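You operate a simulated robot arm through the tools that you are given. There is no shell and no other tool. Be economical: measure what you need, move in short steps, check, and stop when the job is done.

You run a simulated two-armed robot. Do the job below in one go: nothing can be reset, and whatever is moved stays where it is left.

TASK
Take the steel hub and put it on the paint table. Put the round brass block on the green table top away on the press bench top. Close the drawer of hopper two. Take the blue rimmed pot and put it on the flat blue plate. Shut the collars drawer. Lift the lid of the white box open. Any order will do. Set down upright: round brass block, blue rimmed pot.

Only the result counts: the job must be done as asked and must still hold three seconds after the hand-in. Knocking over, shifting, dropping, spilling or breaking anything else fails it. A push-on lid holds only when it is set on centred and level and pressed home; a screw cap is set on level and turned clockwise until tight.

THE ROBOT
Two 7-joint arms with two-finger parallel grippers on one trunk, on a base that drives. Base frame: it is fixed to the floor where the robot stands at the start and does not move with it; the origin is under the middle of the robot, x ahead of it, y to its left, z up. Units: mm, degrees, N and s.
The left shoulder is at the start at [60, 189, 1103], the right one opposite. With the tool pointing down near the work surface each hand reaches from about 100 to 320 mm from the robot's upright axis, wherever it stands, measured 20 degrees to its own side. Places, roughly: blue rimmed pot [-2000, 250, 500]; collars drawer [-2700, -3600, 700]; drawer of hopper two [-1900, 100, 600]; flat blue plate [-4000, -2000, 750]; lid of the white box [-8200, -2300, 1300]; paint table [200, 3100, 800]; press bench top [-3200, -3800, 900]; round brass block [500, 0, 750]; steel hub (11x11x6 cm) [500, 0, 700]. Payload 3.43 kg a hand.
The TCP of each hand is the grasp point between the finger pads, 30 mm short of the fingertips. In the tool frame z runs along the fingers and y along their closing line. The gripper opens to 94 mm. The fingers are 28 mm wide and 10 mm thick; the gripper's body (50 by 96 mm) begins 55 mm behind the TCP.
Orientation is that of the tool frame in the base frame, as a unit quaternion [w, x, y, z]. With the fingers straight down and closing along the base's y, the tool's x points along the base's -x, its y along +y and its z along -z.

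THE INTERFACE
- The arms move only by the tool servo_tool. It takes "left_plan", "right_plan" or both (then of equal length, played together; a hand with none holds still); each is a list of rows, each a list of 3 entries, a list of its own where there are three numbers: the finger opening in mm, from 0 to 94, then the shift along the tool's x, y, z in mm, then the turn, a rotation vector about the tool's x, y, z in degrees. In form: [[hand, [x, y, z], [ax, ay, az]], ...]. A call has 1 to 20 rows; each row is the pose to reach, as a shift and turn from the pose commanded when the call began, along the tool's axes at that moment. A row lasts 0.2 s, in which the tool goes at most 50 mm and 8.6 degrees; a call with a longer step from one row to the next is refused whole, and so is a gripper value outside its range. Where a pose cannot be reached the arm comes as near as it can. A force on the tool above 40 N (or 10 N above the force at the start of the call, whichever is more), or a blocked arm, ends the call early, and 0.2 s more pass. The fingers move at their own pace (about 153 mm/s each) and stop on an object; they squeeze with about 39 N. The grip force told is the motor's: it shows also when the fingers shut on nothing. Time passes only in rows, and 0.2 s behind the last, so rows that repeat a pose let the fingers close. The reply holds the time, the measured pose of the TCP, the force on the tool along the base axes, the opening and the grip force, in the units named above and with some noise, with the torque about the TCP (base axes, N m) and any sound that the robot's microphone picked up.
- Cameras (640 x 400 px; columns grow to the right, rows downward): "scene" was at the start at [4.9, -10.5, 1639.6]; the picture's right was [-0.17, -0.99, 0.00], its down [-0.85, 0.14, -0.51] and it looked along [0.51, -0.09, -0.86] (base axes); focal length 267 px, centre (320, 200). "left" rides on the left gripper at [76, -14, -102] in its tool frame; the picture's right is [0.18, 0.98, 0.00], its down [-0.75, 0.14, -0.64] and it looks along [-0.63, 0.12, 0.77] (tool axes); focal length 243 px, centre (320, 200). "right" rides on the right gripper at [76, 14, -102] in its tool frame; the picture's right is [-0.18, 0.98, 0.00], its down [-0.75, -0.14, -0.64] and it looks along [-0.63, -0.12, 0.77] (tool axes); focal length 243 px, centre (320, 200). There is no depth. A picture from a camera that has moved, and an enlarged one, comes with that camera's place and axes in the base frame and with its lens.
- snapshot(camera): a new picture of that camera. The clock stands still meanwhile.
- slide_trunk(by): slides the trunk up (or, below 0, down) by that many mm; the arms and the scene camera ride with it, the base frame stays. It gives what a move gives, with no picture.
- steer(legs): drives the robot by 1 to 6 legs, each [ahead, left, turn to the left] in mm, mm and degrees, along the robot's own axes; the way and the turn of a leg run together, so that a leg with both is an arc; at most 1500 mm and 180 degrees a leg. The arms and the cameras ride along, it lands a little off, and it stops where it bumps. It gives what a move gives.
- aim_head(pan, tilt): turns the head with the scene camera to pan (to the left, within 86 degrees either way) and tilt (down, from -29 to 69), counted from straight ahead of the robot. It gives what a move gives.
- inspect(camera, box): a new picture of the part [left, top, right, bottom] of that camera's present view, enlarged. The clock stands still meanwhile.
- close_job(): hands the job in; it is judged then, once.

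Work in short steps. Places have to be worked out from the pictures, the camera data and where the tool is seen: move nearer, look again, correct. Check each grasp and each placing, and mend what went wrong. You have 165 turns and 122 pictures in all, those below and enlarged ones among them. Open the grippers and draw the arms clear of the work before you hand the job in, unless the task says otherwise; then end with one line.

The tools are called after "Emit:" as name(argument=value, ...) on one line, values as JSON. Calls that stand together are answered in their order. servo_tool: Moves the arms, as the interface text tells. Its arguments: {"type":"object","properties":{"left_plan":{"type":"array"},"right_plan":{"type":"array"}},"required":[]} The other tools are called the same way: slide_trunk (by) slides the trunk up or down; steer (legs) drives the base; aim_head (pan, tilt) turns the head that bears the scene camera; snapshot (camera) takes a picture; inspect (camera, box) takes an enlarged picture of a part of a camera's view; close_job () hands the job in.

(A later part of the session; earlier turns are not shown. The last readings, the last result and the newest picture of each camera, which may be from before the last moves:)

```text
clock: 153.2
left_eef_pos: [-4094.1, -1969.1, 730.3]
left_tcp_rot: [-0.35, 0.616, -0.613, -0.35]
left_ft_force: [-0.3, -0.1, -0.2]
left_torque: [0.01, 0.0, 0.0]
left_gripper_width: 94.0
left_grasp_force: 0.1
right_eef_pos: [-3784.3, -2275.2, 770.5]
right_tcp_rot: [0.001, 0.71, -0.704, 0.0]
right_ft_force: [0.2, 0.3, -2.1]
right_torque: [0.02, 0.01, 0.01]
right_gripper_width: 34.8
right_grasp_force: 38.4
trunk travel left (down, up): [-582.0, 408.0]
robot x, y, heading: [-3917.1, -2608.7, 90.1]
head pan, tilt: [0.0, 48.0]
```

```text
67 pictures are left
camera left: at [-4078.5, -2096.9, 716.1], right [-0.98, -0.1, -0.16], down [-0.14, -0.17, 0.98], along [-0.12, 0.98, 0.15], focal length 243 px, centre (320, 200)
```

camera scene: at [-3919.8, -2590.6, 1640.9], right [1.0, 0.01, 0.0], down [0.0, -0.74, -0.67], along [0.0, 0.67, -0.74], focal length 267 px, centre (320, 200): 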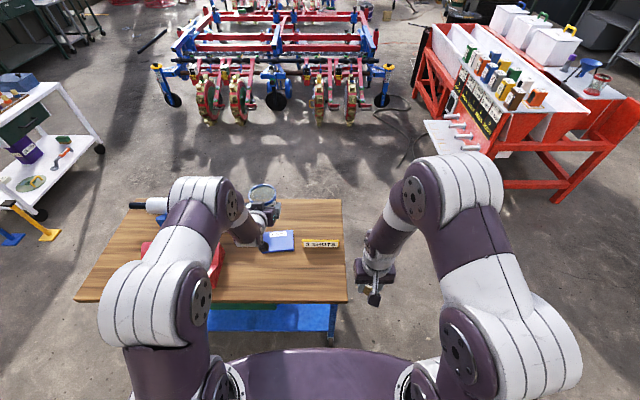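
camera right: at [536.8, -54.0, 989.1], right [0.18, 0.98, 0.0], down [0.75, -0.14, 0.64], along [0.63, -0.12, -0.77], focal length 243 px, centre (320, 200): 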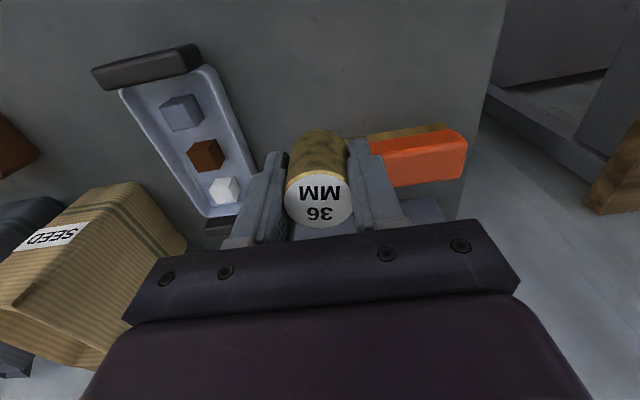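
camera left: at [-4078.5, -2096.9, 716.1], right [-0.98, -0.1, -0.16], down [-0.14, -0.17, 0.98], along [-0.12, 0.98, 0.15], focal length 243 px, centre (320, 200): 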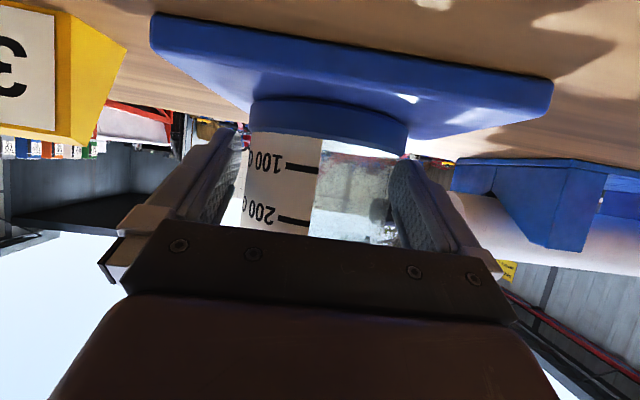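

Released, pot standing. I draw the hand straight back in -y.

Emit:
servo_tool(left_plan=[[94, [5.1, 0, -8.6], [0, 0, 0]], [94, [12.8, 0, -21.5], [0, 0, 0]], [94, [20.4, 0, -34.4], [0, 0, 0]], [94, [30.6, 0, -51.6], [0, 0, 0]], [94, [43.4, 0, -73], [0, 0, 0]], [94, [56, 0, -94.6], [0, 0, 0]], [94, [71.4, 0, -120], [0, 0, 0]], [94, [71.4, 0, -120], [0, 0, 0]]])

Emit:
inspect(camera="scene", box=[200, 150, 360, 260])

Emit:
snapshot(camera="left")

```text
clock: 155.0
left_eef_pos: [-4094.0, -2109.8, 730.5]
left_tcp_rot: [-0.35, 0.616, -0.612, -0.351]
left_ft_force: [-0.2, 0.1, 0.1]
left_torque: [0.0, -0.01, 0.03]
left_gripper_width: 94.0
left_grasp_force: 0.1
right_eef_pos: [-3785.7, -2275.8, 769.2]
right_tcp_rot: [0.0, 0.71, -0.704, 0.001]
right_ft_force: [0.4, 0.2, -1.6]
right_torque: [-0.02, 0.0, -0.01]
right_gripper_width: 35.0
right_grasp_force: 39.3
trunk travel left (down, up): [-582.0, 408.0]
robot x, y, heading: [-3917.6, -2611.0, 90.3]
head pan, tilt: [0.0, 48.0]
```

```text
3.64 times, centred on (280, 205) of scene
camera zoom: at [-3919.7, -2590.1, 1460.8], right [1.0, 0.01, 0.0], down [0.0, -0.74, -0.67], along [0.0, 0.67, -0.74], focal length 972 px, centre (466, 182)
```

zoom: 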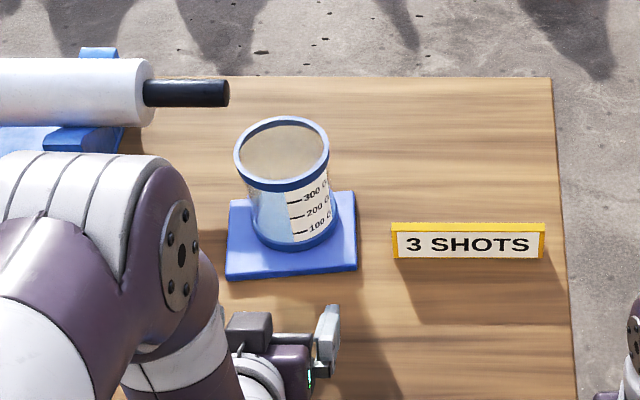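

```text
65 pictures are left
camera left: at [-4078.3, -2237.6, 715.2], right [-0.98, -0.1, -0.16], down [-0.14, -0.17, 0.98], along [-0.12, 0.98, 0.15], focal length 243 px, centre (320, 200)
```

left: 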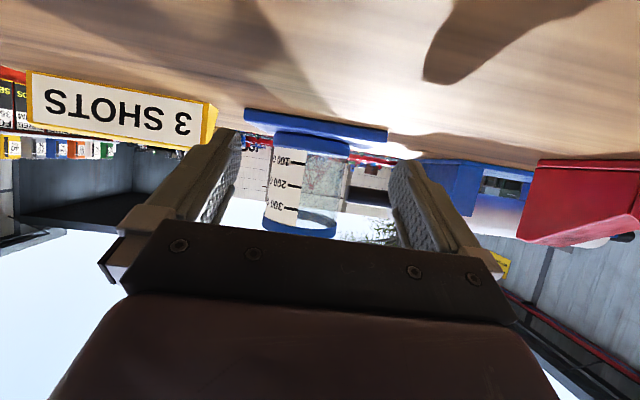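

Pot is upright on the plate. I back away 250 mm, and turn the left hand back to pointing down.

Emit:
steer(legs=[[-260, 0, 0]])

Emit:
slide_trunk(by=230)

Emit:
servo_tool(left_plan=[[60, [11, 0, -18], [0, 7.5, 0]], [30, [22, 0, -36], [0, 15, 0]], [0, [33, 0, -54], [0, 22.5, 0]], [0, [44, 0, -72], [0, 30, 0]], [0, [55, 0, -90], [0, 37.5, 0]], [0, [66, 0, -108], [0, 45, 0]], [0, [77, 0, -126], [0, 52.5, 0]], [0, [87, 0, -146], [0, 60, 0]], [0, [87, 0, -146], [0, 60, 0]]])

Emit:
steer(legs=[[0, 0, 150]])

Emit:
aim_head(pan=25, tilt=30)

Emit:
snapshot(camera="scene")

```text
clock: 156.8
left_eef_pos: [-4093.5, -2368.6, 730.6]
left_tcp_rot: [-0.349, 0.617, -0.611, -0.352]
left_ft_force: [-0.8, 0.0, 0.1]
left_torque: [-0.01, 0.01, -0.02]
left_gripper_width: 93.9
left_grasp_force: 0.1
right_eef_pos: [-3785.0, -2532.9, 771.8]
right_tcp_rot: [0.0, 0.71, -0.704, 0.0]
right_ft_force: [-0.3, -0.1, -1.9]
right_torque: [-0.01, -0.01, -0.03]
right_gripper_width: 34.8
right_grasp_force: 39.4
trunk travel left (down, up): [-582.0, 408.0]
robot x, y, heading: [-3916.0, -2867.4, 90.4]
head pan, tilt: [0.0, 48.0]
```

```text
clock: 159.2
left_eef_pos: [-4093.4, -2367.6, 960.3]
left_tcp_rot: [-0.35, 0.616, -0.612, -0.351]
left_ft_force: [-0.2, 0.8, -0.6]
left_torque: [0.0, -0.01, -0.05]
left_gripper_width: 93.9
left_grasp_force: 0.1
right_eef_pos: [-3783.4, -2531.9, 999.5]
right_tcp_rot: [0.001, 0.71, -0.704, 0.001]
right_ft_force: [-0.5, -0.3, -1.5]
right_torque: [-0.02, 0.03, 0.02]
right_gripper_width: 35.0
right_grasp_force: 38.9
trunk travel left (down, up): [-812.0, 178.0]
robot x, y, heading: [-3915.3, -2868.1, 90.3]
head pan, tilt: [0.0, 48.0]
```

```text
clock: 161.2
left_eef_pos: [-4093.8, -2539.8, 957.5]
left_tcp_rot: [0.004, 0.71, -0.704, 0.006]
left_ft_force: [-0.1, 0.0, 0.7]
left_torque: [-0.03, -0.02, 0.01]
left_gripper_width: 0.0
left_grasp_force: 33.5
right_eef_pos: [-3784.8, -2533.3, 1001.6]
right_tcp_rot: [0.0, 0.71, -0.704, 0.001]
right_ft_force: [-0.7, -0.9, -1.5]
right_torque: [0.0, 0.01, 0.02]
right_gripper_width: 34.8
right_grasp_force: 39.2
trunk travel left (down, up): [-812.0, 178.0]
robot x, y, heading: [-3919.5, -2866.6, 90.4]
head pan, tilt: [0.0, 48.0]
```

```text
clock: 168.0
left_eef_pos: [-3902.8, -3239.9, 957.9]
left_tcp_rot: [-0.004, 0.848, 0.53, 0.005]
left_ft_force: [-0.2, -0.6, 0.8]
left_torque: [0.04, -0.01, -0.02]
left_gripper_width: 0.1
left_grasp_force: 33.0
right_eef_pos: [-4182.9, -3108.8, 1000.8]
right_tcp_rot: [-0.001, 0.848, 0.531, 0.001]
right_ft_force: [-0.2, 0.2, -1.2]
right_torque: [0.06, -0.01, 0.02]
right_gripper_width: 35.0
right_grasp_force: 38.8
trunk travel left (down, up): [-812.0, 178.0]
robot x, y, heading: [-3913.9, -2868.0, -116.2]
head pan, tilt: [0.0, 48.0]
```

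```text
clock: 168.8
left_eef_pos: [-3902.8, -3239.9, 957.8]
left_tcp_rot: [-0.004, 0.848, 0.53, 0.003]
left_ft_force: [-1.0, -0.2, 0.0]
left_torque: [-0.04, -0.01, 0.0]
left_gripper_width: 0.0
left_grasp_force: 33.2
right_eef_pos: [-4182.9, -3107.1, 1001.5]
right_tcp_rot: [-0.001, 0.848, 0.53, 0.0]
right_ft_force: [0.0, -0.1, -1.4]
right_torque: [0.02, -0.02, -0.03]
right_gripper_width: 35.2
right_grasp_force: 38.8
trunk travel left (down, up): [-812.0, 178.0]
robot x, y, heading: [-3915.7, -2867.3, -116.1]
head pan, tilt: [25.0, 30.0]
```

```text
64 pictures are left
camera scene: at [-3893.3, -2902.8, 1717.6], right [-1.0, 0.02, 0.0], down [0.01, 0.5, -0.87], along [-0.02, -0.87, -0.5], focal length 267 px, centre (320, 200)
```

scene: 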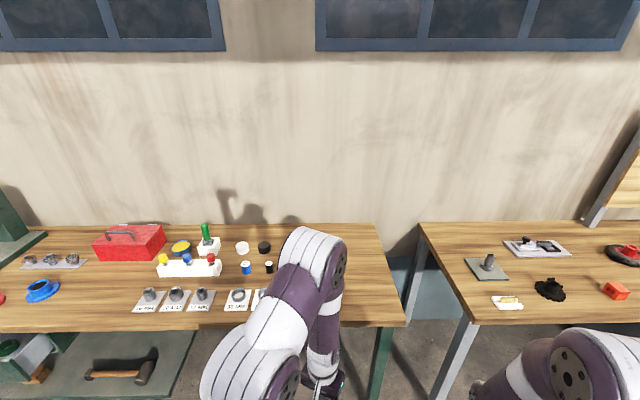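

Bench top has a free stretch at its right end, about (-4095, -3640). I raise the trunk 120, face -y and drive up there.

Emit:
slide_trunk(by=120)

Emit:
steer(legs=[[0, 0, 26], [230, -50, 0]])

Emit:
aim_head(pan=-5, tilt=50)

Emit:
snapshot(camera="scene")

Emit:
snapshot(camera="right")

```text
clock: 170.3
left_eef_pos: [-3903.0, -3239.5, 1077.5]
left_tcp_rot: [-0.004, 0.848, 0.53, 0.003]
left_ft_force: [-0.2, 0.1, 0.2]
left_torque: [-0.02, 0.0, 0.0]
left_gripper_width: 0.0
left_grasp_force: 33.2
right_eef_pos: [-4182.1, -3108.2, 1120.5]
right_tcp_rot: [-0.001, 0.847, 0.531, 0.001]
right_ft_force: [0.3, 1.1, -2.3]
right_torque: [0.0, -0.01, -0.01]
right_gripper_width: 34.9
right_grasp_force: 39.0
trunk travel left (down, up): [-932.0, 58.0]
robot x, y, heading: [-3918.4, -2868.4, -115.8]
head pan, tilt: [25.0, 30.0]
```

```text
clock: 173.4
left_eef_pos: [-3791.7, -3424.2, 1078.8]
left_tcp_rot: [-0.004, 0.709, 0.705, 0.003]
left_ft_force: [0.1, 0.7, -0.2]
left_torque: [-0.03, -0.01, 0.02]
left_gripper_width: 0.2
left_grasp_force: 33.0
right_eef_pos: [-4100.5, -3425.9, 1121.5]
right_tcp_rot: [0.001, 0.709, 0.706, 0.0]
right_ft_force: [0.1, -0.1, -2.1]
right_torque: [-0.01, -0.02, -0.01]
right_gripper_width: 35.0
right_grasp_force: 39.5
trunk travel left (down, up): [-932.0, 58.0]
robot x, y, heading: [-3963.3, -3091.9, -90.4]
head pan, tilt: [25.0, 30.0]
```

```text
clock: 174.4
left_eef_pos: [-3791.4, -3426.3, 1078.0]
left_tcp_rot: [-0.005, 0.708, 0.706, 0.003]
left_ft_force: [0.3, -0.5, -0.6]
left_torque: [0.03, -0.01, -0.02]
left_gripper_width: 0.0
left_grasp_force: 33.2
right_eef_pos: [-4101.6, -3426.8, 1120.0]
right_tcp_rot: [-0.001, 0.709, 0.706, 0.001]
right_ft_force: [0.2, 0.1, -1.1]
right_torque: [0.0, -0.01, 0.01]
right_gripper_width: 34.8
right_grasp_force: 38.8
trunk travel left (down, up): [-932.0, 58.0]
robot x, y, heading: [-3969.1, -3095.3, -90.2]
head pan, tilt: [-5.0, 50.0]
```

```text
63 pictures are left
camera scene: at [-3974.2, -3111.2, 1808.2], right [-1.0, 0.09, 0.0], down [0.07, 0.76, -0.64], along [-0.06, -0.64, -0.77], focal length 267 px, centre (320, 200)
```

scene: 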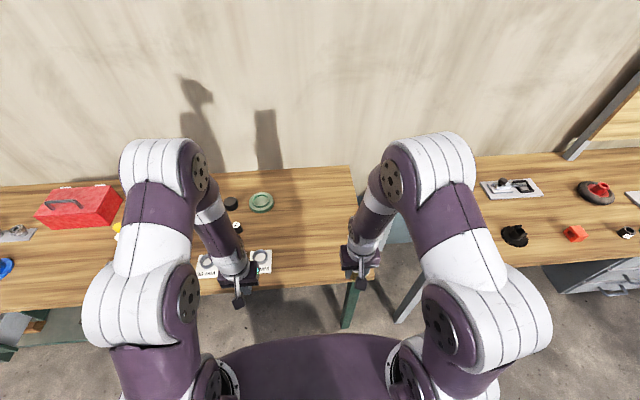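

```text
62 pictures are left
camera right: at [-4085.0, -3352.4, 1221.8], right [0.98, -0.19, 0.0], down [-0.14, -0.75, 0.64], along [-0.12, -0.63, -0.77], focal length 243 px, centre (320, 200)
```

right: 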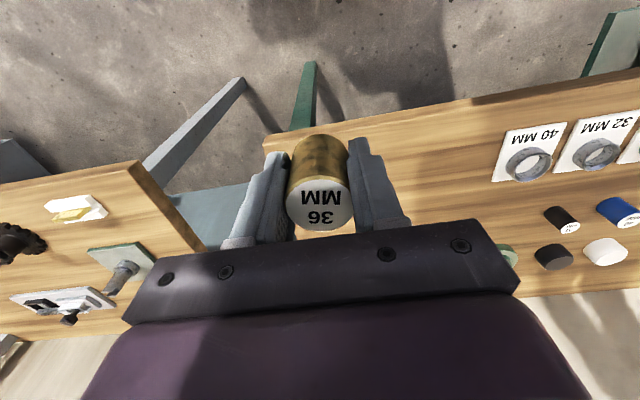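

Bench edge: right end x ≈ -4200, front y ≈ -3530, top ≈ 825. Target spot (-4060, -3650) is free wood. I lower the trunk 150 and move the right hand over the spot.

Emit:
slide_trunk(by=-150)

Emit:
servo_tool(right_plan=[[20, [-45, 8, 0], [0, 0, 0]], [20, [-90, 16, 0], [0, 0, 0]], [20, [-135, 24, 0], [0, 0, 0]], [20, [-180, 32, 0], [0, 0, 0]], [20, [-223, 41, 0], [0, 0, 0]], [20, [-223, 41, 30], [0, 0, 0]], [20, [-223, 41, 55], [0, 0, 0]], [20, [-223, 41, 55], [0, 0, 0]]])

Emit:
snapshot(camera="right")

Emit:
snapshot(camera="scene")

```text
clock: 176.1
left_eef_pos: [-3792.9, -3425.4, 928.8]
left_tcp_rot: [-0.004, 0.708, 0.706, 0.003]
left_ft_force: [0.4, -0.1, -0.9]
left_torque: [-0.01, 0.0, -0.01]
left_gripper_width: 0.0
left_grasp_force: 33.6
right_eef_pos: [-4101.0, -3427.8, 970.1]
right_tcp_rot: [-0.001, 0.708, 0.706, 0.001]
right_ft_force: [1.0, 0.3, -1.3]
right_torque: [0.0, 0.01, 0.0]
right_gripper_width: 35.1
right_grasp_force: 38.9
trunk travel left (down, up): [-782.0, 208.0]
robot x, y, heading: [-3962.9, -3096.5, -90.3]
head pan, tilt: [-5.0, 50.0]
```

```text
clock: 177.9
left_eef_pos: [-3792.5, -3425.6, 927.7]
left_tcp_rot: [-0.004, 0.708, 0.706, 0.002]
left_ft_force: [0.7, -0.8, 0.0]
left_torque: [0.0, -0.01, 0.0]
left_gripper_width: 0.2
left_grasp_force: 32.6
right_eef_pos: [-4059.4, -3651.3, 911.5]
right_tcp_rot: [-0.001, 0.708, 0.706, 0.001]
right_ft_force: [-0.6, 0.2, -1.7]
right_torque: [0.03, 0.04, -0.03]
right_gripper_width: 35.0
right_grasp_force: 39.1
trunk travel left (down, up): [-782.0, 208.0]
robot x, y, heading: [-3965.1, -3094.6, -90.4]
head pan, tilt: [-5.0, 50.0]
```

```text
61 pictures are left
camera right: at [-4043.5, -3575.6, 1013.0], right [0.98, -0.19, 0.0], down [-0.14, -0.75, 0.64], along [-0.12, -0.63, -0.77], focal length 243 px, centre (320, 200)
```

right: 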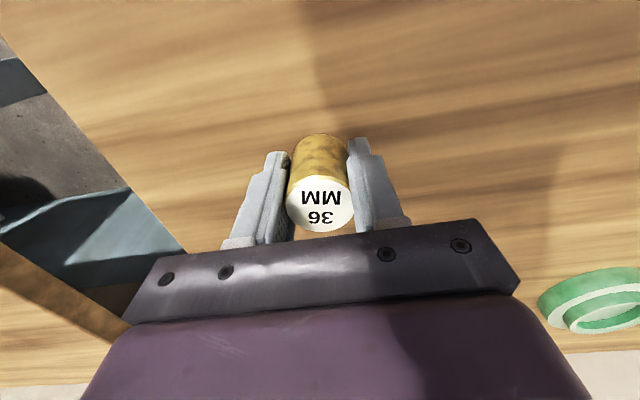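

```text
60 pictures are left
camera scene: at [-3974.4, -3111.2, 1658.1], right [-1.0, 0.09, 0.0], down [0.07, 0.76, -0.64], along [-0.06, -0.64, -0.77], focal length 267 px, centre (320, 200)
```

scene: 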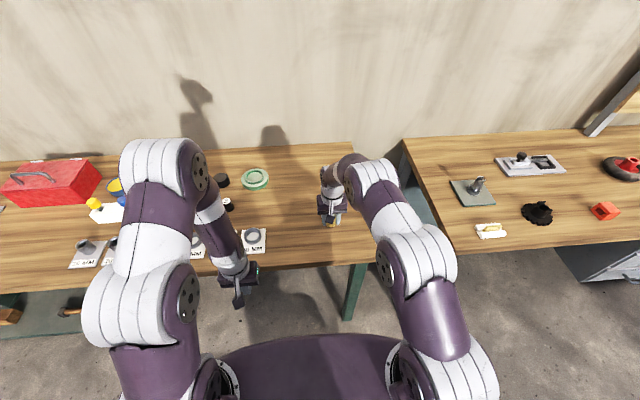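

Free wood under the block, well inside the edges. I lower slowly until contact.

Emit:
servo_tool(right_plan=[[20, [0, 0, 12], [0, 0, 0]], [20, [0, 0, 20], [0, 0, 0]], [20, [0, 0, 26], [0, 0, 0]], [20, [0, 0, 30], [0, 0, 0]], [20, [0, 0, 34], [0, 0, 0]], [20, [0, 0, 38], [0, 0, 0]], [20, [0, 0, 42], [0, 0, 0]], [20, [0, 0, 46], [0, 0, 0]], [20, [0, 0, 50], [0, 0, 0]], [20, [0, 0, 53], [0, 0, 0]], [20, [0, 0, 56], [0, 0, 0]], [20, [0, 0, 59], [0, 0, 0]], [20, [0, 0, 62], [0, 0, 0]], [20, [0, 0, 65], [0, 0, 0]], [20, [0, 0, 68], [0, 0, 0]]])

```text
clock: 179.0
left_eef_pos: [-3791.8, -3423.1, 928.5]
left_tcp_rot: [-0.005, 0.708, 0.706, 0.003]
left_ft_force: [-0.1, -0.4, -1.0]
left_torque: [0.0, -0.03, -0.02]
left_gripper_width: 0.0
left_grasp_force: 33.1
right_eef_pos: [-4059.3, -3652.8, 890.4]
right_tcp_rot: [0.002, 0.708, 0.706, -0.002]
right_ft_force: [-0.8, 7.2, 17.9]
right_torque: [0.33, 0.23, -0.08]
right_gripper_width: 34.9
right_grasp_force: 39.4
trunk travel left (down, up): [-782.0, 208.0]
robot x, y, heading: [-3965.3, -3103.5, -90.2]
head pan, tilt: [-5.0, 50.0]
stopped in row 5 (right hand): the force on the tool passed its limit at 46 N (the readings are from after the stop); the commanded pose is now the measured one
```

Contact at TCP 890 (bench top ≈ 856). I open and check before lifting.

Emit:
servo_tool(right_plan=[[50, [0, 0, -1], [0, 0, 0]], [70, [0, 0, -1], [0, 0, 0]], [80, [0, 0, -1], [0, 0, 0]], [80, [0, 0, -20], [0, 0, 0]], [80, [0, 0, -60], [0, 0, 0]], [80, [0, 0, -100], [0, 0, 0]], [80, [0, 0, -140], [0, 0, 0]]])

Emit:
snapshot(camera="right")

```text
clock: 180.6
left_eef_pos: [-3792.1, -3424.2, 928.1]
left_tcp_rot: [-0.005, 0.708, 0.706, 0.003]
left_ft_force: [-0.3, 0.0, -0.1]
left_torque: [-0.02, -0.01, 0.01]
left_gripper_width: 0.0
left_grasp_force: 32.2
right_eef_pos: [-4061.5, -3650.7, 1028.6]
right_tcp_rot: [0.001, 0.708, 0.706, -0.002]
right_ft_force: [0.0, 1.1, -0.8]
right_torque: [0.0, 0.0, -0.04]
right_gripper_width: 79.9
right_grasp_force: 0.1
trunk travel left (down, up): [-782.0, 208.0]
robot x, y, heading: [-3967.2, -3096.1, -90.2]
head pan, tilt: [-5.0, 50.0]
```

```text
59 pictures are left
camera right: at [-4045.6, -3574.4, 1129.1], right [0.98, -0.19, 0.0], down [-0.14, -0.75, 0.64], along [-0.12, -0.63, -0.76], focal length 243 px, centre (320, 200)
```

right: 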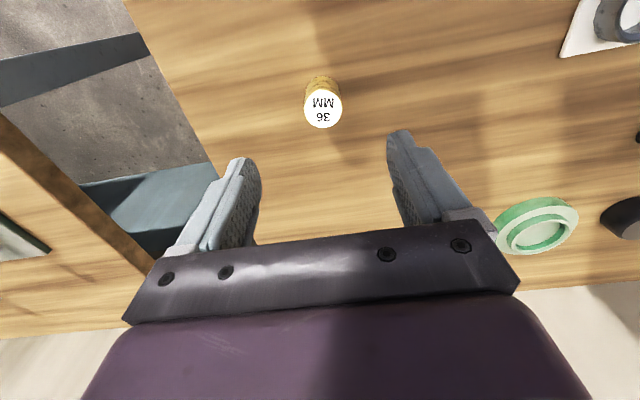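

Block stands upright on the press bench. I fold the right hand back, back off and drive left to the collars drawer near (-2650, -3400).

Emit:
servo_tool(right_plan=[[80, [45, -8, 0], [0, 0, 0]], [80, [90, -16, 0], [0, 0, 0]], [80, [135, -24, 0], [0, 0, 0]], [80, [180, -32, 0], [0, 0, 0]], [80, [223, -41, 0], [0, 0, 0]]])

Emit:
steer(legs=[[-400, 0, 0], [0, 1100, 0]])

Emit:
aim_head(pan=5, tilt=45)

Emit:
snapshot(camera="scene")

```text
clock: 181.8
left_eef_pos: [-3792.5, -3425.1, 928.9]
left_tcp_rot: [-0.004, 0.708, 0.706, 0.004]
left_ft_force: [-0.4, -0.1, 0.4]
left_torque: [-0.04, 0.0, 0.04]
left_gripper_width: 0.2
left_grasp_force: 32.9
right_eef_pos: [-4099.0, -3429.1, 1027.7]
right_tcp_rot: [0.002, 0.708, 0.706, -0.002]
right_ft_force: [-1.0, 0.4, -0.4]
right_torque: [0.02, 0.01, -0.02]
right_gripper_width: 79.9
right_grasp_force: 0.1
trunk travel left (down, up): [-782.0, 208.0]
robot x, y, heading: [-3966.6, -3099.1, -90.1]
head pan, tilt: [-5.0, 50.0]
```

```text
clock: 189.6
left_eef_pos: [-2694.6, -3028.9, 926.1]
left_tcp_rot: [-0.004, 0.714, 0.701, 0.003]
left_ft_force: [-0.6, 1.4, -0.1]
left_torque: [-0.01, -0.01, -0.02]
left_gripper_width: 0.0
left_grasp_force: 33.5
right_eef_pos: [-3000.1, -3029.5, 1026.8]
right_tcp_rot: [0.001, 0.714, 0.7, -0.001]
right_ft_force: [0.0, 0.0, -0.3]
right_torque: [0.0, 0.04, -0.01]
right_gripper_width: 80.0
right_grasp_force: 0.1
trunk travel left (down, up): [-782.0, 208.0]
robot x, y, heading: [-2859.8, -2698.4, -91.0]
head pan, tilt: [-5.0, 50.0]
```

```text
clock: 190.3
left_eef_pos: [-2692.6, -3029.5, 928.0]
left_tcp_rot: [-0.005, 0.714, 0.7, 0.004]
left_ft_force: [-0.5, 0.4, -0.2]
left_torque: [0.0, 0.01, -0.03]
left_gripper_width: 0.3
left_grasp_force: 33.4
right_eef_pos: [-2999.6, -3029.7, 1028.3]
right_tcp_rot: [0.0, 0.714, 0.7, -0.001]
right_ft_force: [0.2, 0.1, 0.7]
right_torque: [0.01, 0.0, -0.02]
right_gripper_width: 80.0
right_grasp_force: 0.0
trunk travel left (down, up): [-782.0, 208.0]
robot x, y, heading: [-2858.9, -2696.4, -91.4]
head pan, tilt: [5.0, 45.0]
```

```text
58 pictures are left
camera scene: at [-2856.1, -2717.0, 1665.0], right [-1.0, -0.07, 0.0], down [-0.05, 0.71, -0.71], along [0.05, -0.71, -0.71], focal length 267 px, centre (320, 200)
```

scene: 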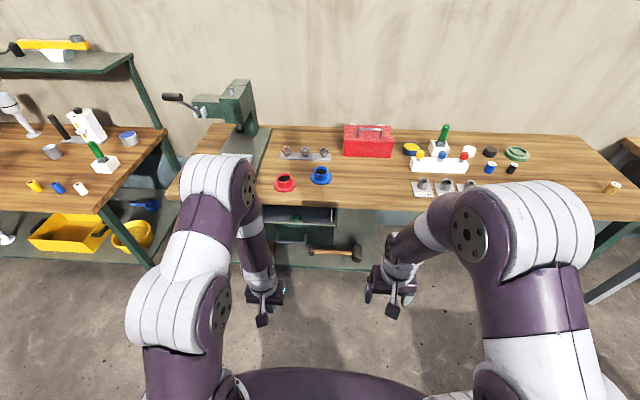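

The drawer is visible under the bench between the arms. I enlarge it.

Emit:
inspect(camera="scene", box=[220, 180, 380, 280])

```text
4.00 times, centred on (300, 230) of scene
camera zoom: at [-2856.1, -2717.0, 1665.0], right [-1.0, -0.07, 0.0], down [-0.05, 0.71, -0.71], along [0.05, -0.71, -0.71], focal length 1069 px, centre (400, 80)
```

zoom: 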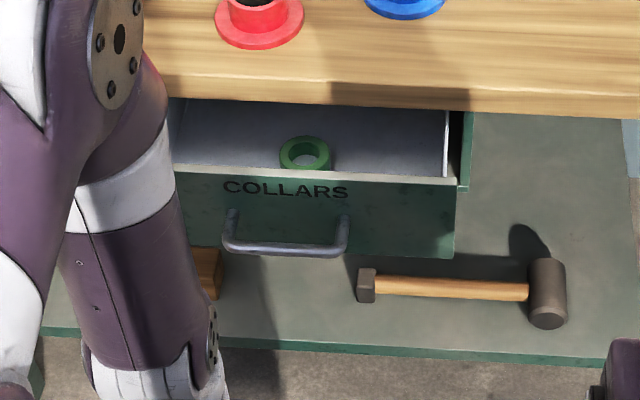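

Handle at about (-2683, -3399, 727), face ≈ y -3437 reaching up to z ≈ 790. I lower the trunk and pitch the closed left hand to point forward so the tips can push the face above the handle.

Emit:
slide_trunk(by=-150)

Emit:
servo_tool(left_plan=[[0, [-24, 0, 0], [0, -7.5, 0]], [0, [-48, 0, 0], [0, -15, 0]], [0, [-72, 0, 0], [0, -22.5, 0]], [0, [-96, 0, 0], [0, -30, 0]], [0, [-120, 0, 0], [0, -37.5, 0]], [0, [-144, 0, 0], [0, -45, 0]], [0, [-160, 0, 0], [0, -52.5, 0]], [0, [-170, 0, 0], [0, -60, 0]], [0, [-170, 0, 0], [0, -60, 0]]])

Emit:
steer(legs=[[110, 0, 1]])

Emit:
snapshot(camera="left")

Emit:
snapshot(camera="scene")

```text
clock: 192.1
left_eef_pos: [-2692.9, -3030.6, 778.6]
left_tcp_rot: [-0.004, 0.713, 0.701, 0.003]
left_ft_force: [0.1, -0.1, 0.6]
left_torque: [0.0, -0.04, -0.01]
left_gripper_width: 0.0
left_grasp_force: 33.0
right_eef_pos: [-3000.4, -3029.4, 876.3]
right_tcp_rot: [0.002, 0.713, 0.701, -0.002]
right_ft_force: [0.4, -0.3, -0.4]
right_torque: [-0.02, -0.04, -0.01]
right_gripper_width: 80.1
right_grasp_force: 0.0
trunk travel left (down, up): [-632.0, 358.0]
robot x, y, heading: [-2859.2, -2702.5, -91.4]
head pan, tilt: [5.0, 45.0]
```

```text
clock: 194.1
left_eef_pos: [-2696.8, -3200.5, 776.7]
left_tcp_rot: [0.347, 0.62, 0.608, -0.355]
left_ft_force: [0.1, 0.0, -0.1]
left_torque: [-0.01, -0.01, 0.01]
left_gripper_width: 0.0
left_grasp_force: 32.3
right_eef_pos: [-2999.7, -3028.6, 877.6]
right_tcp_rot: [0.002, 0.714, 0.7, -0.002]
right_ft_force: [0.4, -0.4, 0.5]
right_torque: [0.0, 0.0, 0.01]
right_gripper_width: 80.2
right_grasp_force: 0.1
trunk travel left (down, up): [-632.0, 358.0]
robot x, y, heading: [-2857.9, -2693.5, -91.2]
head pan, tilt: [5.0, 45.0]
```

```text
clock: 195.3
left_eef_pos: [-2687.6, -3308.5, 776.4]
left_tcp_rot: [0.349, 0.614, 0.615, -0.35]
left_ft_force: [0.0, -0.8, 0.3]
left_torque: [-0.01, -0.02, -0.03]
left_gripper_width: 0.1
left_grasp_force: 33.4
right_eef_pos: [-2993.7, -3143.5, 877.6]
right_tcp_rot: [0.001, 0.707, 0.707, -0.002]
right_ft_force: [-0.2, 0.3, -1.2]
right_torque: [0.06, -0.01, 0.0]
right_gripper_width: 80.1
right_grasp_force: 0.1
trunk travel left (down, up): [-632.0, 358.0]
robot x, y, heading: [-2858.4, -2807.2, -90.1]
head pan, tilt: [5.0, 45.0]
```

```text
56 pictures are left
camera left: at [-2701.1, -3182.2, 761.1], right [0.98, 0.09, -0.16], down [0.14, 0.17, 0.98], along [0.12, -0.98, 0.15], focal length 243 px, centre (320, 200)
```

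left: 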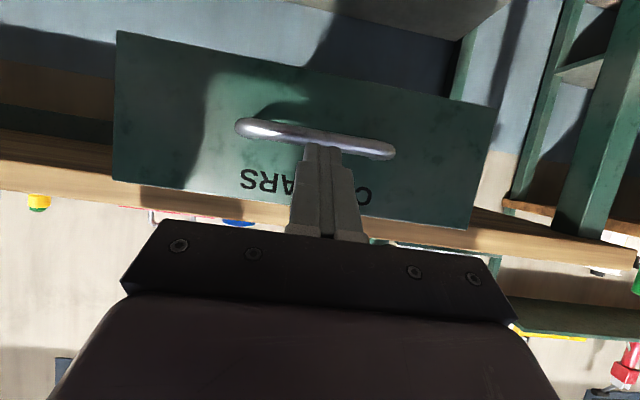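

```text
55 pictures are left
camera scene: at [-2857.0, -2829.4, 1515.0], right [-1.0, -0.09, 0.0], down [-0.06, 0.7, -0.71], along [0.06, -0.7, -0.71], focal length 267 px, centre (320, 200)
```

scene: 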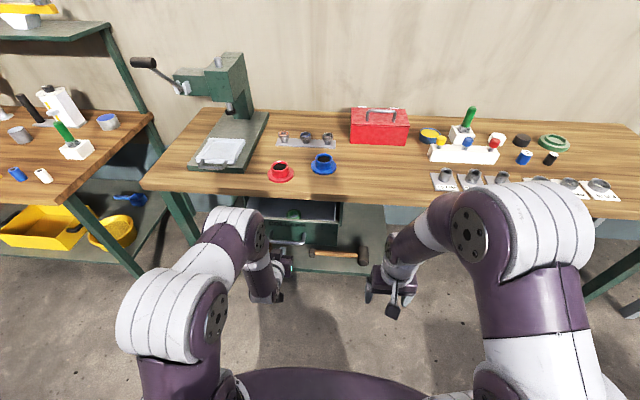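

Handle bar at z ≈ 742, face z 667–805. I raise the tips above the bar, then drive 65 closer.

Emit:
servo_tool(left_plan=[[0, [-14.6, 0, -8.7], [0, 0, 0]], [0, [-15.5, 3, -9.2], [0, 0, 0]], [0, [-15.5, 3, -9.2], [0, 0, 0]]])

Emit:
steer(legs=[[65, 0, 0]])

Emit:
snapshot(camera="left")

```text
clock: 196.1
left_eef_pos: [-2685.7, -3307.7, 795.8]
left_tcp_rot: [0.35, 0.614, 0.615, -0.351]
left_ft_force: [-0.3, 0.6, -0.3]
left_torque: [0.0, 0.04, -0.01]
left_gripper_width: 0.0
left_grasp_force: 33.1
right_eef_pos: [-2994.3, -3142.8, 877.3]
right_tcp_rot: [0.001, 0.707, 0.707, -0.002]
right_ft_force: [-0.5, 0.1, 0.0]
right_torque: [0.04, 0.02, -0.02]
right_gripper_width: 80.0
right_grasp_force: 0.0
trunk travel left (down, up): [-632.0, 358.0]
robot x, y, heading: [-2861.6, -2804.1, -90.1]
head pan, tilt: [5.0, 45.0]
```

```text
clock: 197.1
left_eef_pos: [-2685.4, -3374.8, 794.4]
left_tcp_rot: [0.349, 0.614, 0.615, -0.351]
left_ft_force: [-0.4, 0.1, 0.1]
left_torque: [0.0, 0.02, -0.03]
left_gripper_width: 0.0
left_grasp_force: 32.5
right_eef_pos: [-2994.7, -3209.7, 876.1]
right_tcp_rot: [0.0, 0.708, 0.706, -0.001]
right_ft_force: [-1.1, -0.2, 0.5]
right_torque: [0.04, 0.01, 0.01]
right_gripper_width: 80.3
right_grasp_force: 0.1
trunk travel left (down, up): [-632.0, 358.0]
robot x, y, heading: [-2860.7, -2872.3, -90.0]
head pan, tilt: [5.0, 45.0]
```

```text
54 pictures are left
camera left: at [-2699.0, -3248.5, 779.1], right [0.98, 0.09, -0.16], down [0.14, 0.17, 0.98], along [0.12, -0.98, 0.15], focal length 243 px, centre (320, 200)
```

left: 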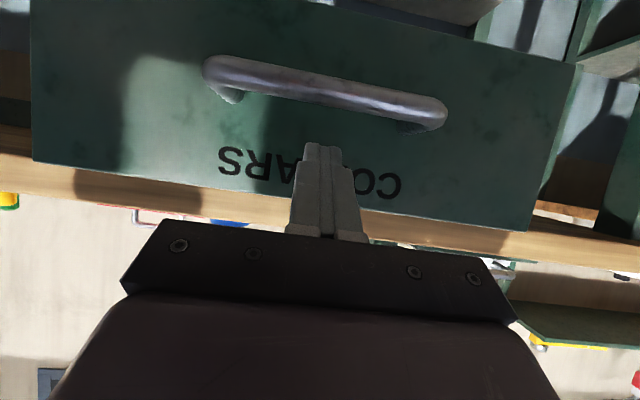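

Tips face the "COLLARS" lettering above the handle. I push forward in 8 mm rows.

Emit:
servo_tool(left_plan=[[0, [-5.1, 0, 8.6], [0, 0, 0]], [0, [-10.2, 0, 17.2], [0, 0, 0]], [0, [-15.3, 0, 25.8], [0, 0, 0]], [0, [-19.4, 0, 32.7], [0, 0, 0]], [0, [-23.5, 0, 39.6], [0, 0, 0]], [0, [-27.5, 0, 46.4], [0, 0, 0]], [0, [-31.6, 0, 53.3], [0, 0, 0]], [0, [-35.7, 0, 60.2], [0, 0, 0]], [0, [-39.8, 0, 67.1], [0, 0, 0]], [0, [-43.9, 0, 74], [0, 0, 0]], [0, [-47.9, 0, 80.8], [0, 0, 0]], [0, [-52, 0, 87.7], [0, 0, 0]], [0, [-56.1, 0, 94.6], [0, 0, 0]]])

Emit:
snapshot(camera="left")

```text
clock: 199.9
left_eef_pos: [-2685.6, -3484.2, 795.2]
left_tcp_rot: [0.35, 0.614, 0.614, -0.351]
left_ft_force: [-0.9, 1.9, -0.7]
left_torque: [0.01, 0.01, -0.04]
left_gripper_width: 0.2
left_grasp_force: 32.8
right_eef_pos: [-2994.6, -3208.8, 876.5]
right_tcp_rot: [0.001, 0.707, 0.707, -0.001]
right_ft_force: [-0.9, -0.5, -0.2]
right_torque: [0.02, 0.04, 0.01]
right_gripper_width: 80.4
right_grasp_force: 0.1
trunk travel left (down, up): [-632.0, 358.0]
robot x, y, heading: [-2863.7, -2870.1, -90.1]
head pan, tilt: [5.0, 45.0]
```

```text
53 pictures are left
camera left: at [-2698.0, -3357.7, 780.6], right [0.98, 0.09, -0.16], down [0.14, 0.17, 0.98], along [0.12, -0.98, 0.15], focal length 243 px, centre (320, 200)
```

left: 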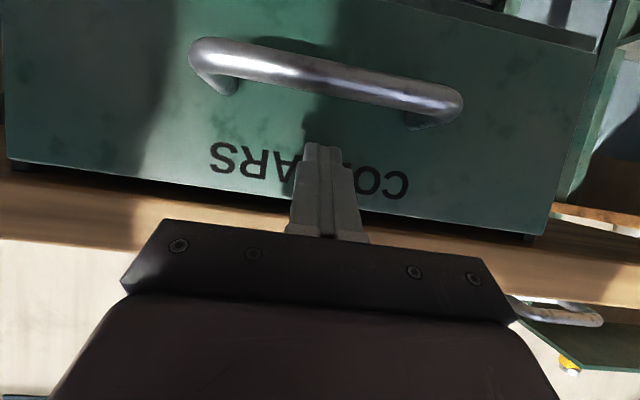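

The drawer is sliding in with ~2 N, not yet home. I continue.

Emit:
servo_tool(left_plan=[[0, [-3, 0, 5.2], [0, 0, 0]], [0, [-6.1, 0, 10.3], [0, 0, 0]], [0, [-9.2, 0, 15.5], [0, 0, 0]], [0, [-12.2, 0, 20.6], [0, 0, 0]], [0, [-15.3, 0, 25.8], [0, 0, 0]], [0, [-18.4, 0, 31], [0, 0, 0]], [0, [-21.4, 0, 36], [0, 0, 0]], [0, [-24.5, 0, 41.3], [0, 0, 0]], [0, [-27.5, 0, 46.4], [0, 0, 0]]])

Emit:
snapshot(camera="left")

```text
clock: 200.8
left_eef_pos: [-2684.3, -3495.3, 789.8]
left_tcp_rot: [0.346, 0.616, 0.617, -0.345]
left_ft_force: [-1.5, 25.2, 8.8]
left_torque: [-0.19, 0.03, 0.0]
left_gripper_width: 0.2
left_grasp_force: 33.1
right_eef_pos: [-2994.2, -3205.4, 878.2]
right_tcp_rot: [0.003, 0.707, 0.708, -0.002]
right_ft_force: [0.6, -0.6, 0.2]
right_torque: [0.04, 0.03, -0.04]
right_gripper_width: 80.1
right_grasp_force: 0.0
trunk travel left (down, up): [-632.0, 358.0]
robot x, y, heading: [-2861.0, -2872.2, -90.0]
head pan, tilt: [5.0, 45.0]
stopped in row 4 (left hand): the force on the tool passed its limit at 45 N (the readings are from after the stop); the commanded pose is now the measured one
```

```text
52 pictures are left
camera left: at [-2697.7, -3367.6, 777.9], right [0.98, 0.1, -0.16], down [0.14, 0.15, 0.98], along [0.12, -0.98, 0.14], focal length 243 px, centre (320, 200)
```

left: 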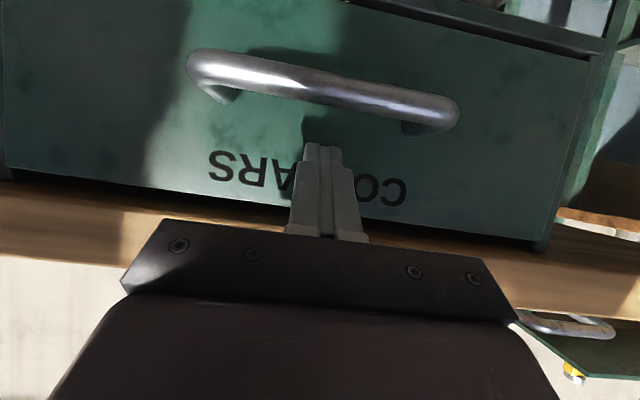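

It hit its stop firmly. I draw back and check from the scene camera.

Emit:
servo_tool(left_plan=[[0, [10, 0, -17], [0, 0, 0]], [0, [25, 0, -43], [0, 0, 0]], [0, [45, 0, -77], [0, 0, 0]], [0, [65, 0, -111], [0, 0, 0]], [0, [80, 0, -137], [0, 0, 0]]])

Emit:
steer(legs=[[-300, 0, 0]])

Emit:
inspect(camera="scene", box=[220, 120, 380, 220])

Emit:
snapshot(camera="left")

```text
clock: 202.0
left_eef_pos: [-2682.4, -3340.8, 794.1]
left_tcp_rot: [0.346, 0.616, 0.616, -0.348]
left_ft_force: [-0.1, 0.2, -0.6]
left_torque: [-0.02, 0.03, 0.0]
left_gripper_width: 0.0
left_grasp_force: 32.8
right_eef_pos: [-2995.5, -3207.5, 877.0]
right_tcp_rot: [0.001, 0.707, 0.707, -0.002]
right_ft_force: [0.5, 0.3, 0.1]
right_torque: [0.02, 0.05, -0.03]
right_gripper_width: 79.9
right_grasp_force: 0.1
trunk travel left (down, up): [-632.0, 358.0]
robot x, y, heading: [-2862.9, -2872.3, -90.0]
head pan, tilt: [5.0, 45.0]
```

```text
clock: 204.0
left_eef_pos: [-2682.1, -3042.1, 794.6]
left_tcp_rot: [0.346, 0.616, 0.617, -0.346]
left_ft_force: [0.0, -0.1, 1.0]
left_torque: [-0.01, 0.04, 0.02]
left_gripper_width: 0.1
left_grasp_force: 33.0
right_eef_pos: [-2995.6, -2910.7, 877.2]
right_tcp_rot: [0.002, 0.706, 0.708, -0.002]
right_ft_force: [-0.1, 0.1, -0.1]
right_torque: [-0.06, 0.01, 0.0]
right_gripper_width: 80.4
right_grasp_force: 0.2
trunk travel left (down, up): [-632.0, 358.0]
robot x, y, heading: [-2863.8, -2573.8, -89.7]
head pan, tilt: [5.0, 45.0]
```

```text
4.00 times, centred on (300, 170) of scene
camera zoom: at [-2857.1, -2594.6, 1515.1], right [-1.0, -0.09, 0.0], down [-0.06, 0.7, -0.71], along [0.06, -0.7, -0.71], focal length 1069 px, centre (400, 320)
```

zoom: 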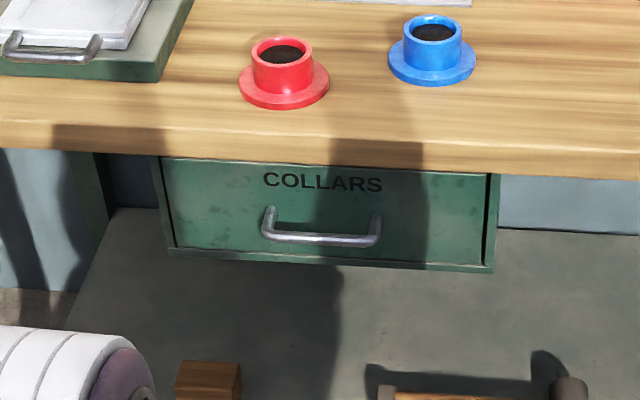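

```text
50 pictures are left
camera left: at [-2696.1, -2915.8, 781.9], right [0.98, 0.1, -0.16], down [0.14, 0.16, 0.98], along [0.12, -0.98, 0.14], focal length 243 px, centre (320, 200)
```

left: 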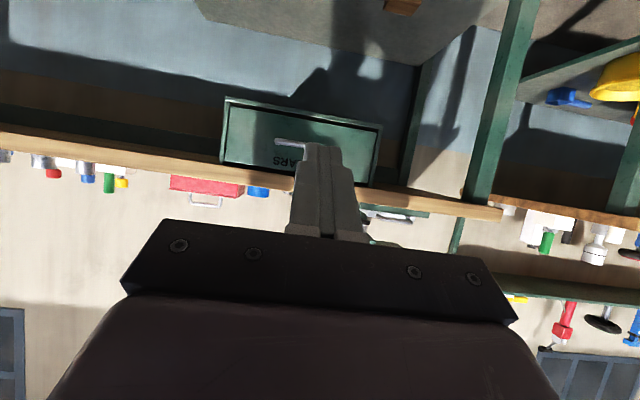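

Drawer is home, flush in its housing. Now I turn to face -x, move to y ≈ -2800 and look toward the white box at (-8200, -2300, 1300).

Emit:
steer(legs=[[0, 0, -90], [300, 230, 0]])

Emit:
aim_head(pan=0, tilt=10)

Emit:
snapshot(camera="scene")

```text
clock: 210.2
left_eef_pos: [-3619.5, -2980.4, 793.5]
left_tcp_rot: [-0.001, 0.872, 0.001, -0.49]
left_ft_force: [0.4, 1.3, -0.6]
left_torque: [0.01, -0.03, 0.02]
left_gripper_width: 0.0
left_grasp_force: 32.9
right_eef_pos: [-3487.5, -2668.1, 877.0]
right_tcp_rot: [0.0, 1.0, 0.001, -0.002]
right_ft_force: [0.1, 0.7, -0.6]
right_torque: [0.04, -0.04, -0.04]
right_gripper_width: 79.9
right_grasp_force: 0.0
trunk travel left (down, up): [-632.0, 358.0]
robot x, y, heading: [-3152.6, -2804.1, -180.1]
head pan, tilt: [5.0, 45.0]
```

```text
clock: 211.2
left_eef_pos: [-3618.6, -2979.9, 794.9]
left_tcp_rot: [0.0, 0.872, 0.001, -0.49]
left_ft_force: [0.9, 0.2, -0.8]
left_torque: [0.01, -0.03, 0.01]
left_gripper_width: 0.0
left_grasp_force: 33.3
right_eef_pos: [-3488.1, -2668.2, 877.0]
right_tcp_rot: [0.0, 1.0, 0.001, -0.002]
right_ft_force: [-0.2, 0.1, 0.4]
right_torque: [0.0, 0.0, 0.04]
right_gripper_width: 79.9
right_grasp_force: 0.2
trunk travel left (down, up): [-632.0, 358.0]
robot x, y, heading: [-3150.3, -2802.1, -180.0]
head pan, tilt: [0.0, 10.0]
```

```text
49 pictures are left
camera scene: at [-3186.4, -2799.9, 1569.9], right [0.0, 1.0, 0.0], down [0.17, 0.0, -0.98], along [-0.98, 0.0, -0.17], focal length 267 px, centre (320, 200)
```

scene: 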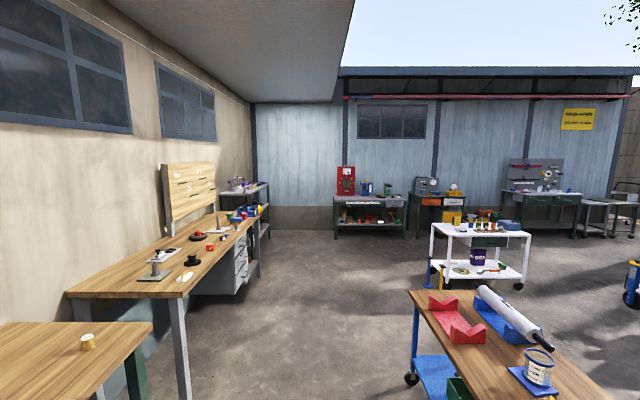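

The far wall bench around column 346 is the target. I enlarge it.

Emit:
inspect(camera="scene", box=[310, 150, 420, 240])

```text
4.44 times, centred on (365, 195) of scene
camera zoom: at [-3186.4, -2799.9, 1569.9], right [0.0, 1.0, 0.0], down [0.17, 0.0, -0.98], along [-0.98, 0.0, -0.17], focal length 1188 px, centre (120, 222)
```

zoom: 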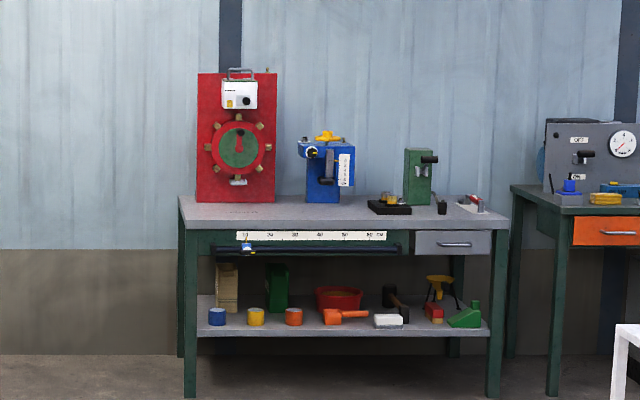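

The white box sits at the top of the red panel. I drive there in three legs to about (-7150, -2300).

Emit:
steer(legs=[[1450, 0, 0], [1450, -200, 0], [1000, -250, 0]])

Emit:
snapshot(camera="scene")

```text
clock: 230.2
left_eef_pos: [-7525.0, -2432.4, 795.6]
left_tcp_rot: [-0.007, 0.872, -0.01, -0.489]
left_ft_force: [-0.4, -0.2, -0.6]
left_torque: [-0.02, 0.04, 0.0]
left_gripper_width: 0.0
left_grasp_force: 33.1
right_eef_pos: [-7384.3, -2124.9, 877.2]
right_tcp_rot: [0.0, 1.0, -0.012, -0.001]
right_ft_force: [-0.9, 0.4, 0.4]
right_torque: [-0.01, 0.03, -0.02]
right_gripper_width: 79.9
right_grasp_force: 0.0
trunk travel left (down, up): [-632.0, 358.0]
robot x, y, heading: [-7054.2, -2261.9, 178.8]
head pan, tilt: [0.0, 10.0]
```

```text
47 pictures are left
camera scene: at [-7087.7, -2262.8, 1570.0], right [0.02, 1.0, 0.0], down [0.17, 0.0, -0.98], along [-0.98, 0.02, -0.17], focal length 267 px, centre (320, 200)
```

scene: 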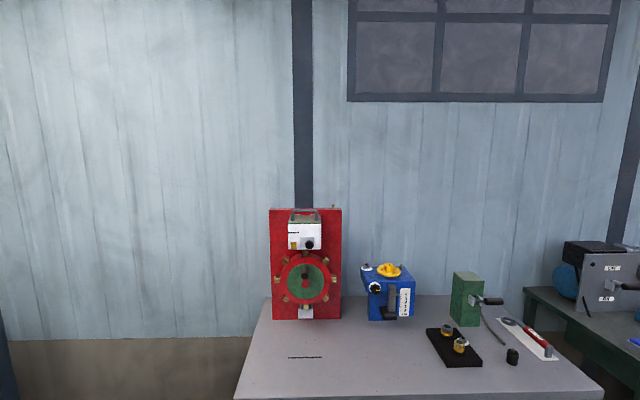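

Emit:
inspect(camera="scene", box=[255, 195, 365, 335])

```text
2.86 times, centred on (310, 265) of scene
camera zoom: at [-7087.7, -2262.8, 1570.0], right [0.02, 1.0, 0.0], down [0.17, 0.0, -0.98], along [-0.98, 0.02, -0.17], focal length 764 px, centre (349, 14)
```

zoom: 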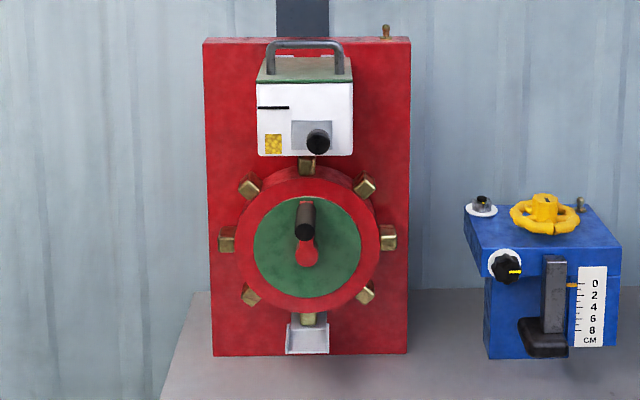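

The white box has a green lid with a grey bail handle. I raise the trunk and move closer, left hand in line with the box.

Emit:
slide_trunk(by=350)

Emit:
steer(legs=[[300, -130, 1.2]])

Emit:
aim_head(pan=14, tilt=38)

Emit:
snapshot(camera="scene")

Emit:
snapshot(camera="left")

```text
clock: 233.6
left_eef_pos: [-7525.6, -2432.3, 1144.1]
left_tcp_rot: [-0.006, 0.872, -0.009, -0.489]
left_ft_force: [0.3, 0.2, 0.4]
left_torque: [0.0, -0.01, 0.03]
left_gripper_width: 0.0
left_grasp_force: 33.4
right_eef_pos: [-7385.1, -2123.9, 1226.6]
right_tcp_rot: [0.0, 1.0, -0.012, -0.001]
right_ft_force: [0.9, 0.4, -0.1]
right_torque: [-0.02, -0.04, 0.01]
right_gripper_width: 79.7
right_grasp_force: 0.1
trunk travel left (down, up): [-982.0, 8.0]
robot x, y, heading: [-7055.3, -2266.9, 178.5]
head pan, tilt: [0.0, 10.0]
```

```text
clock: 235.8
left_eef_pos: [-7812.9, -2309.4, 1144.4]
left_tcp_rot: [-0.002, 0.872, -0.001, -0.49]
left_ft_force: [-0.7, -0.7, 0.3]
left_torque: [0.01, 0.02, -0.02]
left_gripper_width: 0.0
left_grasp_force: 32.8
right_eef_pos: [-7678.7, -1998.6, 1227.7]
right_tcp_rot: [0.0, 1.0, -0.002, -0.003]
right_ft_force: [1.1, 0.8, 0.0]
right_torque: [0.01, 0.01, 0.07]
right_gripper_width: 80.2
right_grasp_force: 0.0
trunk travel left (down, up): [-982.0, 8.0]
robot x, y, heading: [-7344.8, -2132.0, 179.5]
head pan, tilt: [0.0, 10.0]
```

```text
clock: 236.7
left_eef_pos: [-7813.8, -2309.5, 1144.4]
left_tcp_rot: [-0.002, 0.872, -0.002, -0.489]
left_ft_force: [-0.4, 0.3, -0.6]
left_torque: [0.05, -0.01, -0.04]
left_gripper_width: 0.0
left_grasp_force: 33.1
right_eef_pos: [-7680.9, -1998.2, 1227.0]
right_tcp_rot: [0.0, 1.0, -0.002, -0.002]
right_ft_force: [0.3, 1.4, -0.3]
right_torque: [-0.01, 0.0, -0.05]
right_gripper_width: 79.9
right_grasp_force: 0.1
trunk travel left (down, up): [-982.0, 8.0]
robot x, y, heading: [-7346.4, -2130.2, 179.4]
head pan, tilt: [14.0, 38.0]
```

```text
45 pictures are left
camera scene: at [-7371.8, -2151.4, 1875.4], right [-0.24, 0.97, 0.0], down [0.6, 0.15, -0.79], along [-0.77, -0.19, -0.62], focal length 267 px, centre (320, 200)
```

scene: 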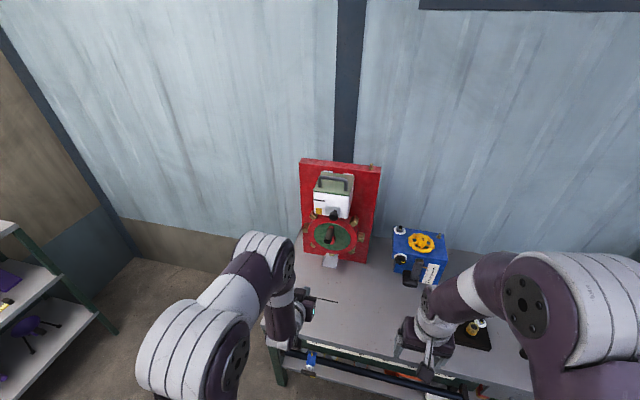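

```text
44 pictures are left
camera left: at [-7686.2, -2295.1, 1131.5], right [0.09, -0.98, -0.16], down [0.15, -0.14, 0.98], along [-0.98, -0.11, 0.14], focal length 243 px, centre (320, 200)
```

left: 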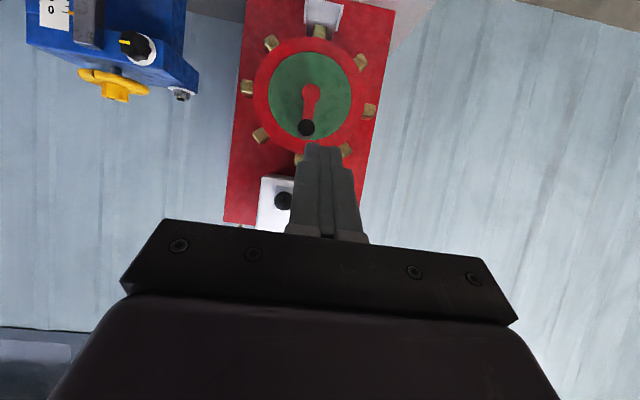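

Emit:
inspect(camera="scene", box=[280, 145, 400, 245])

```text
4.00 times, centred on (340, 195) of scene
camera zoom: at [-7371.8, -2151.4, 1875.4], right [-0.24, 0.97, 0.0], down [0.6, 0.15, -0.79], along [-0.77, -0.19, -0.62], focal length 1069 px, centre (240, 220)
```

zoom: 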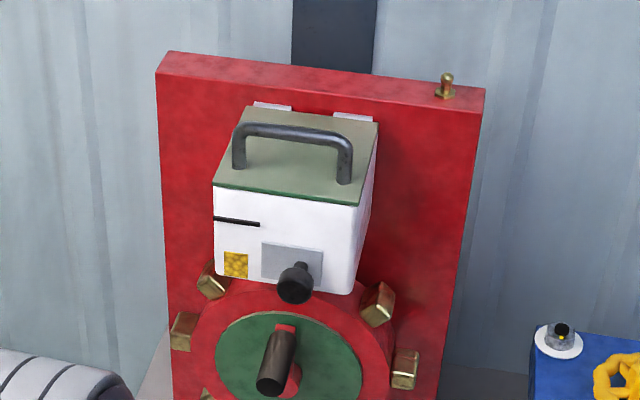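

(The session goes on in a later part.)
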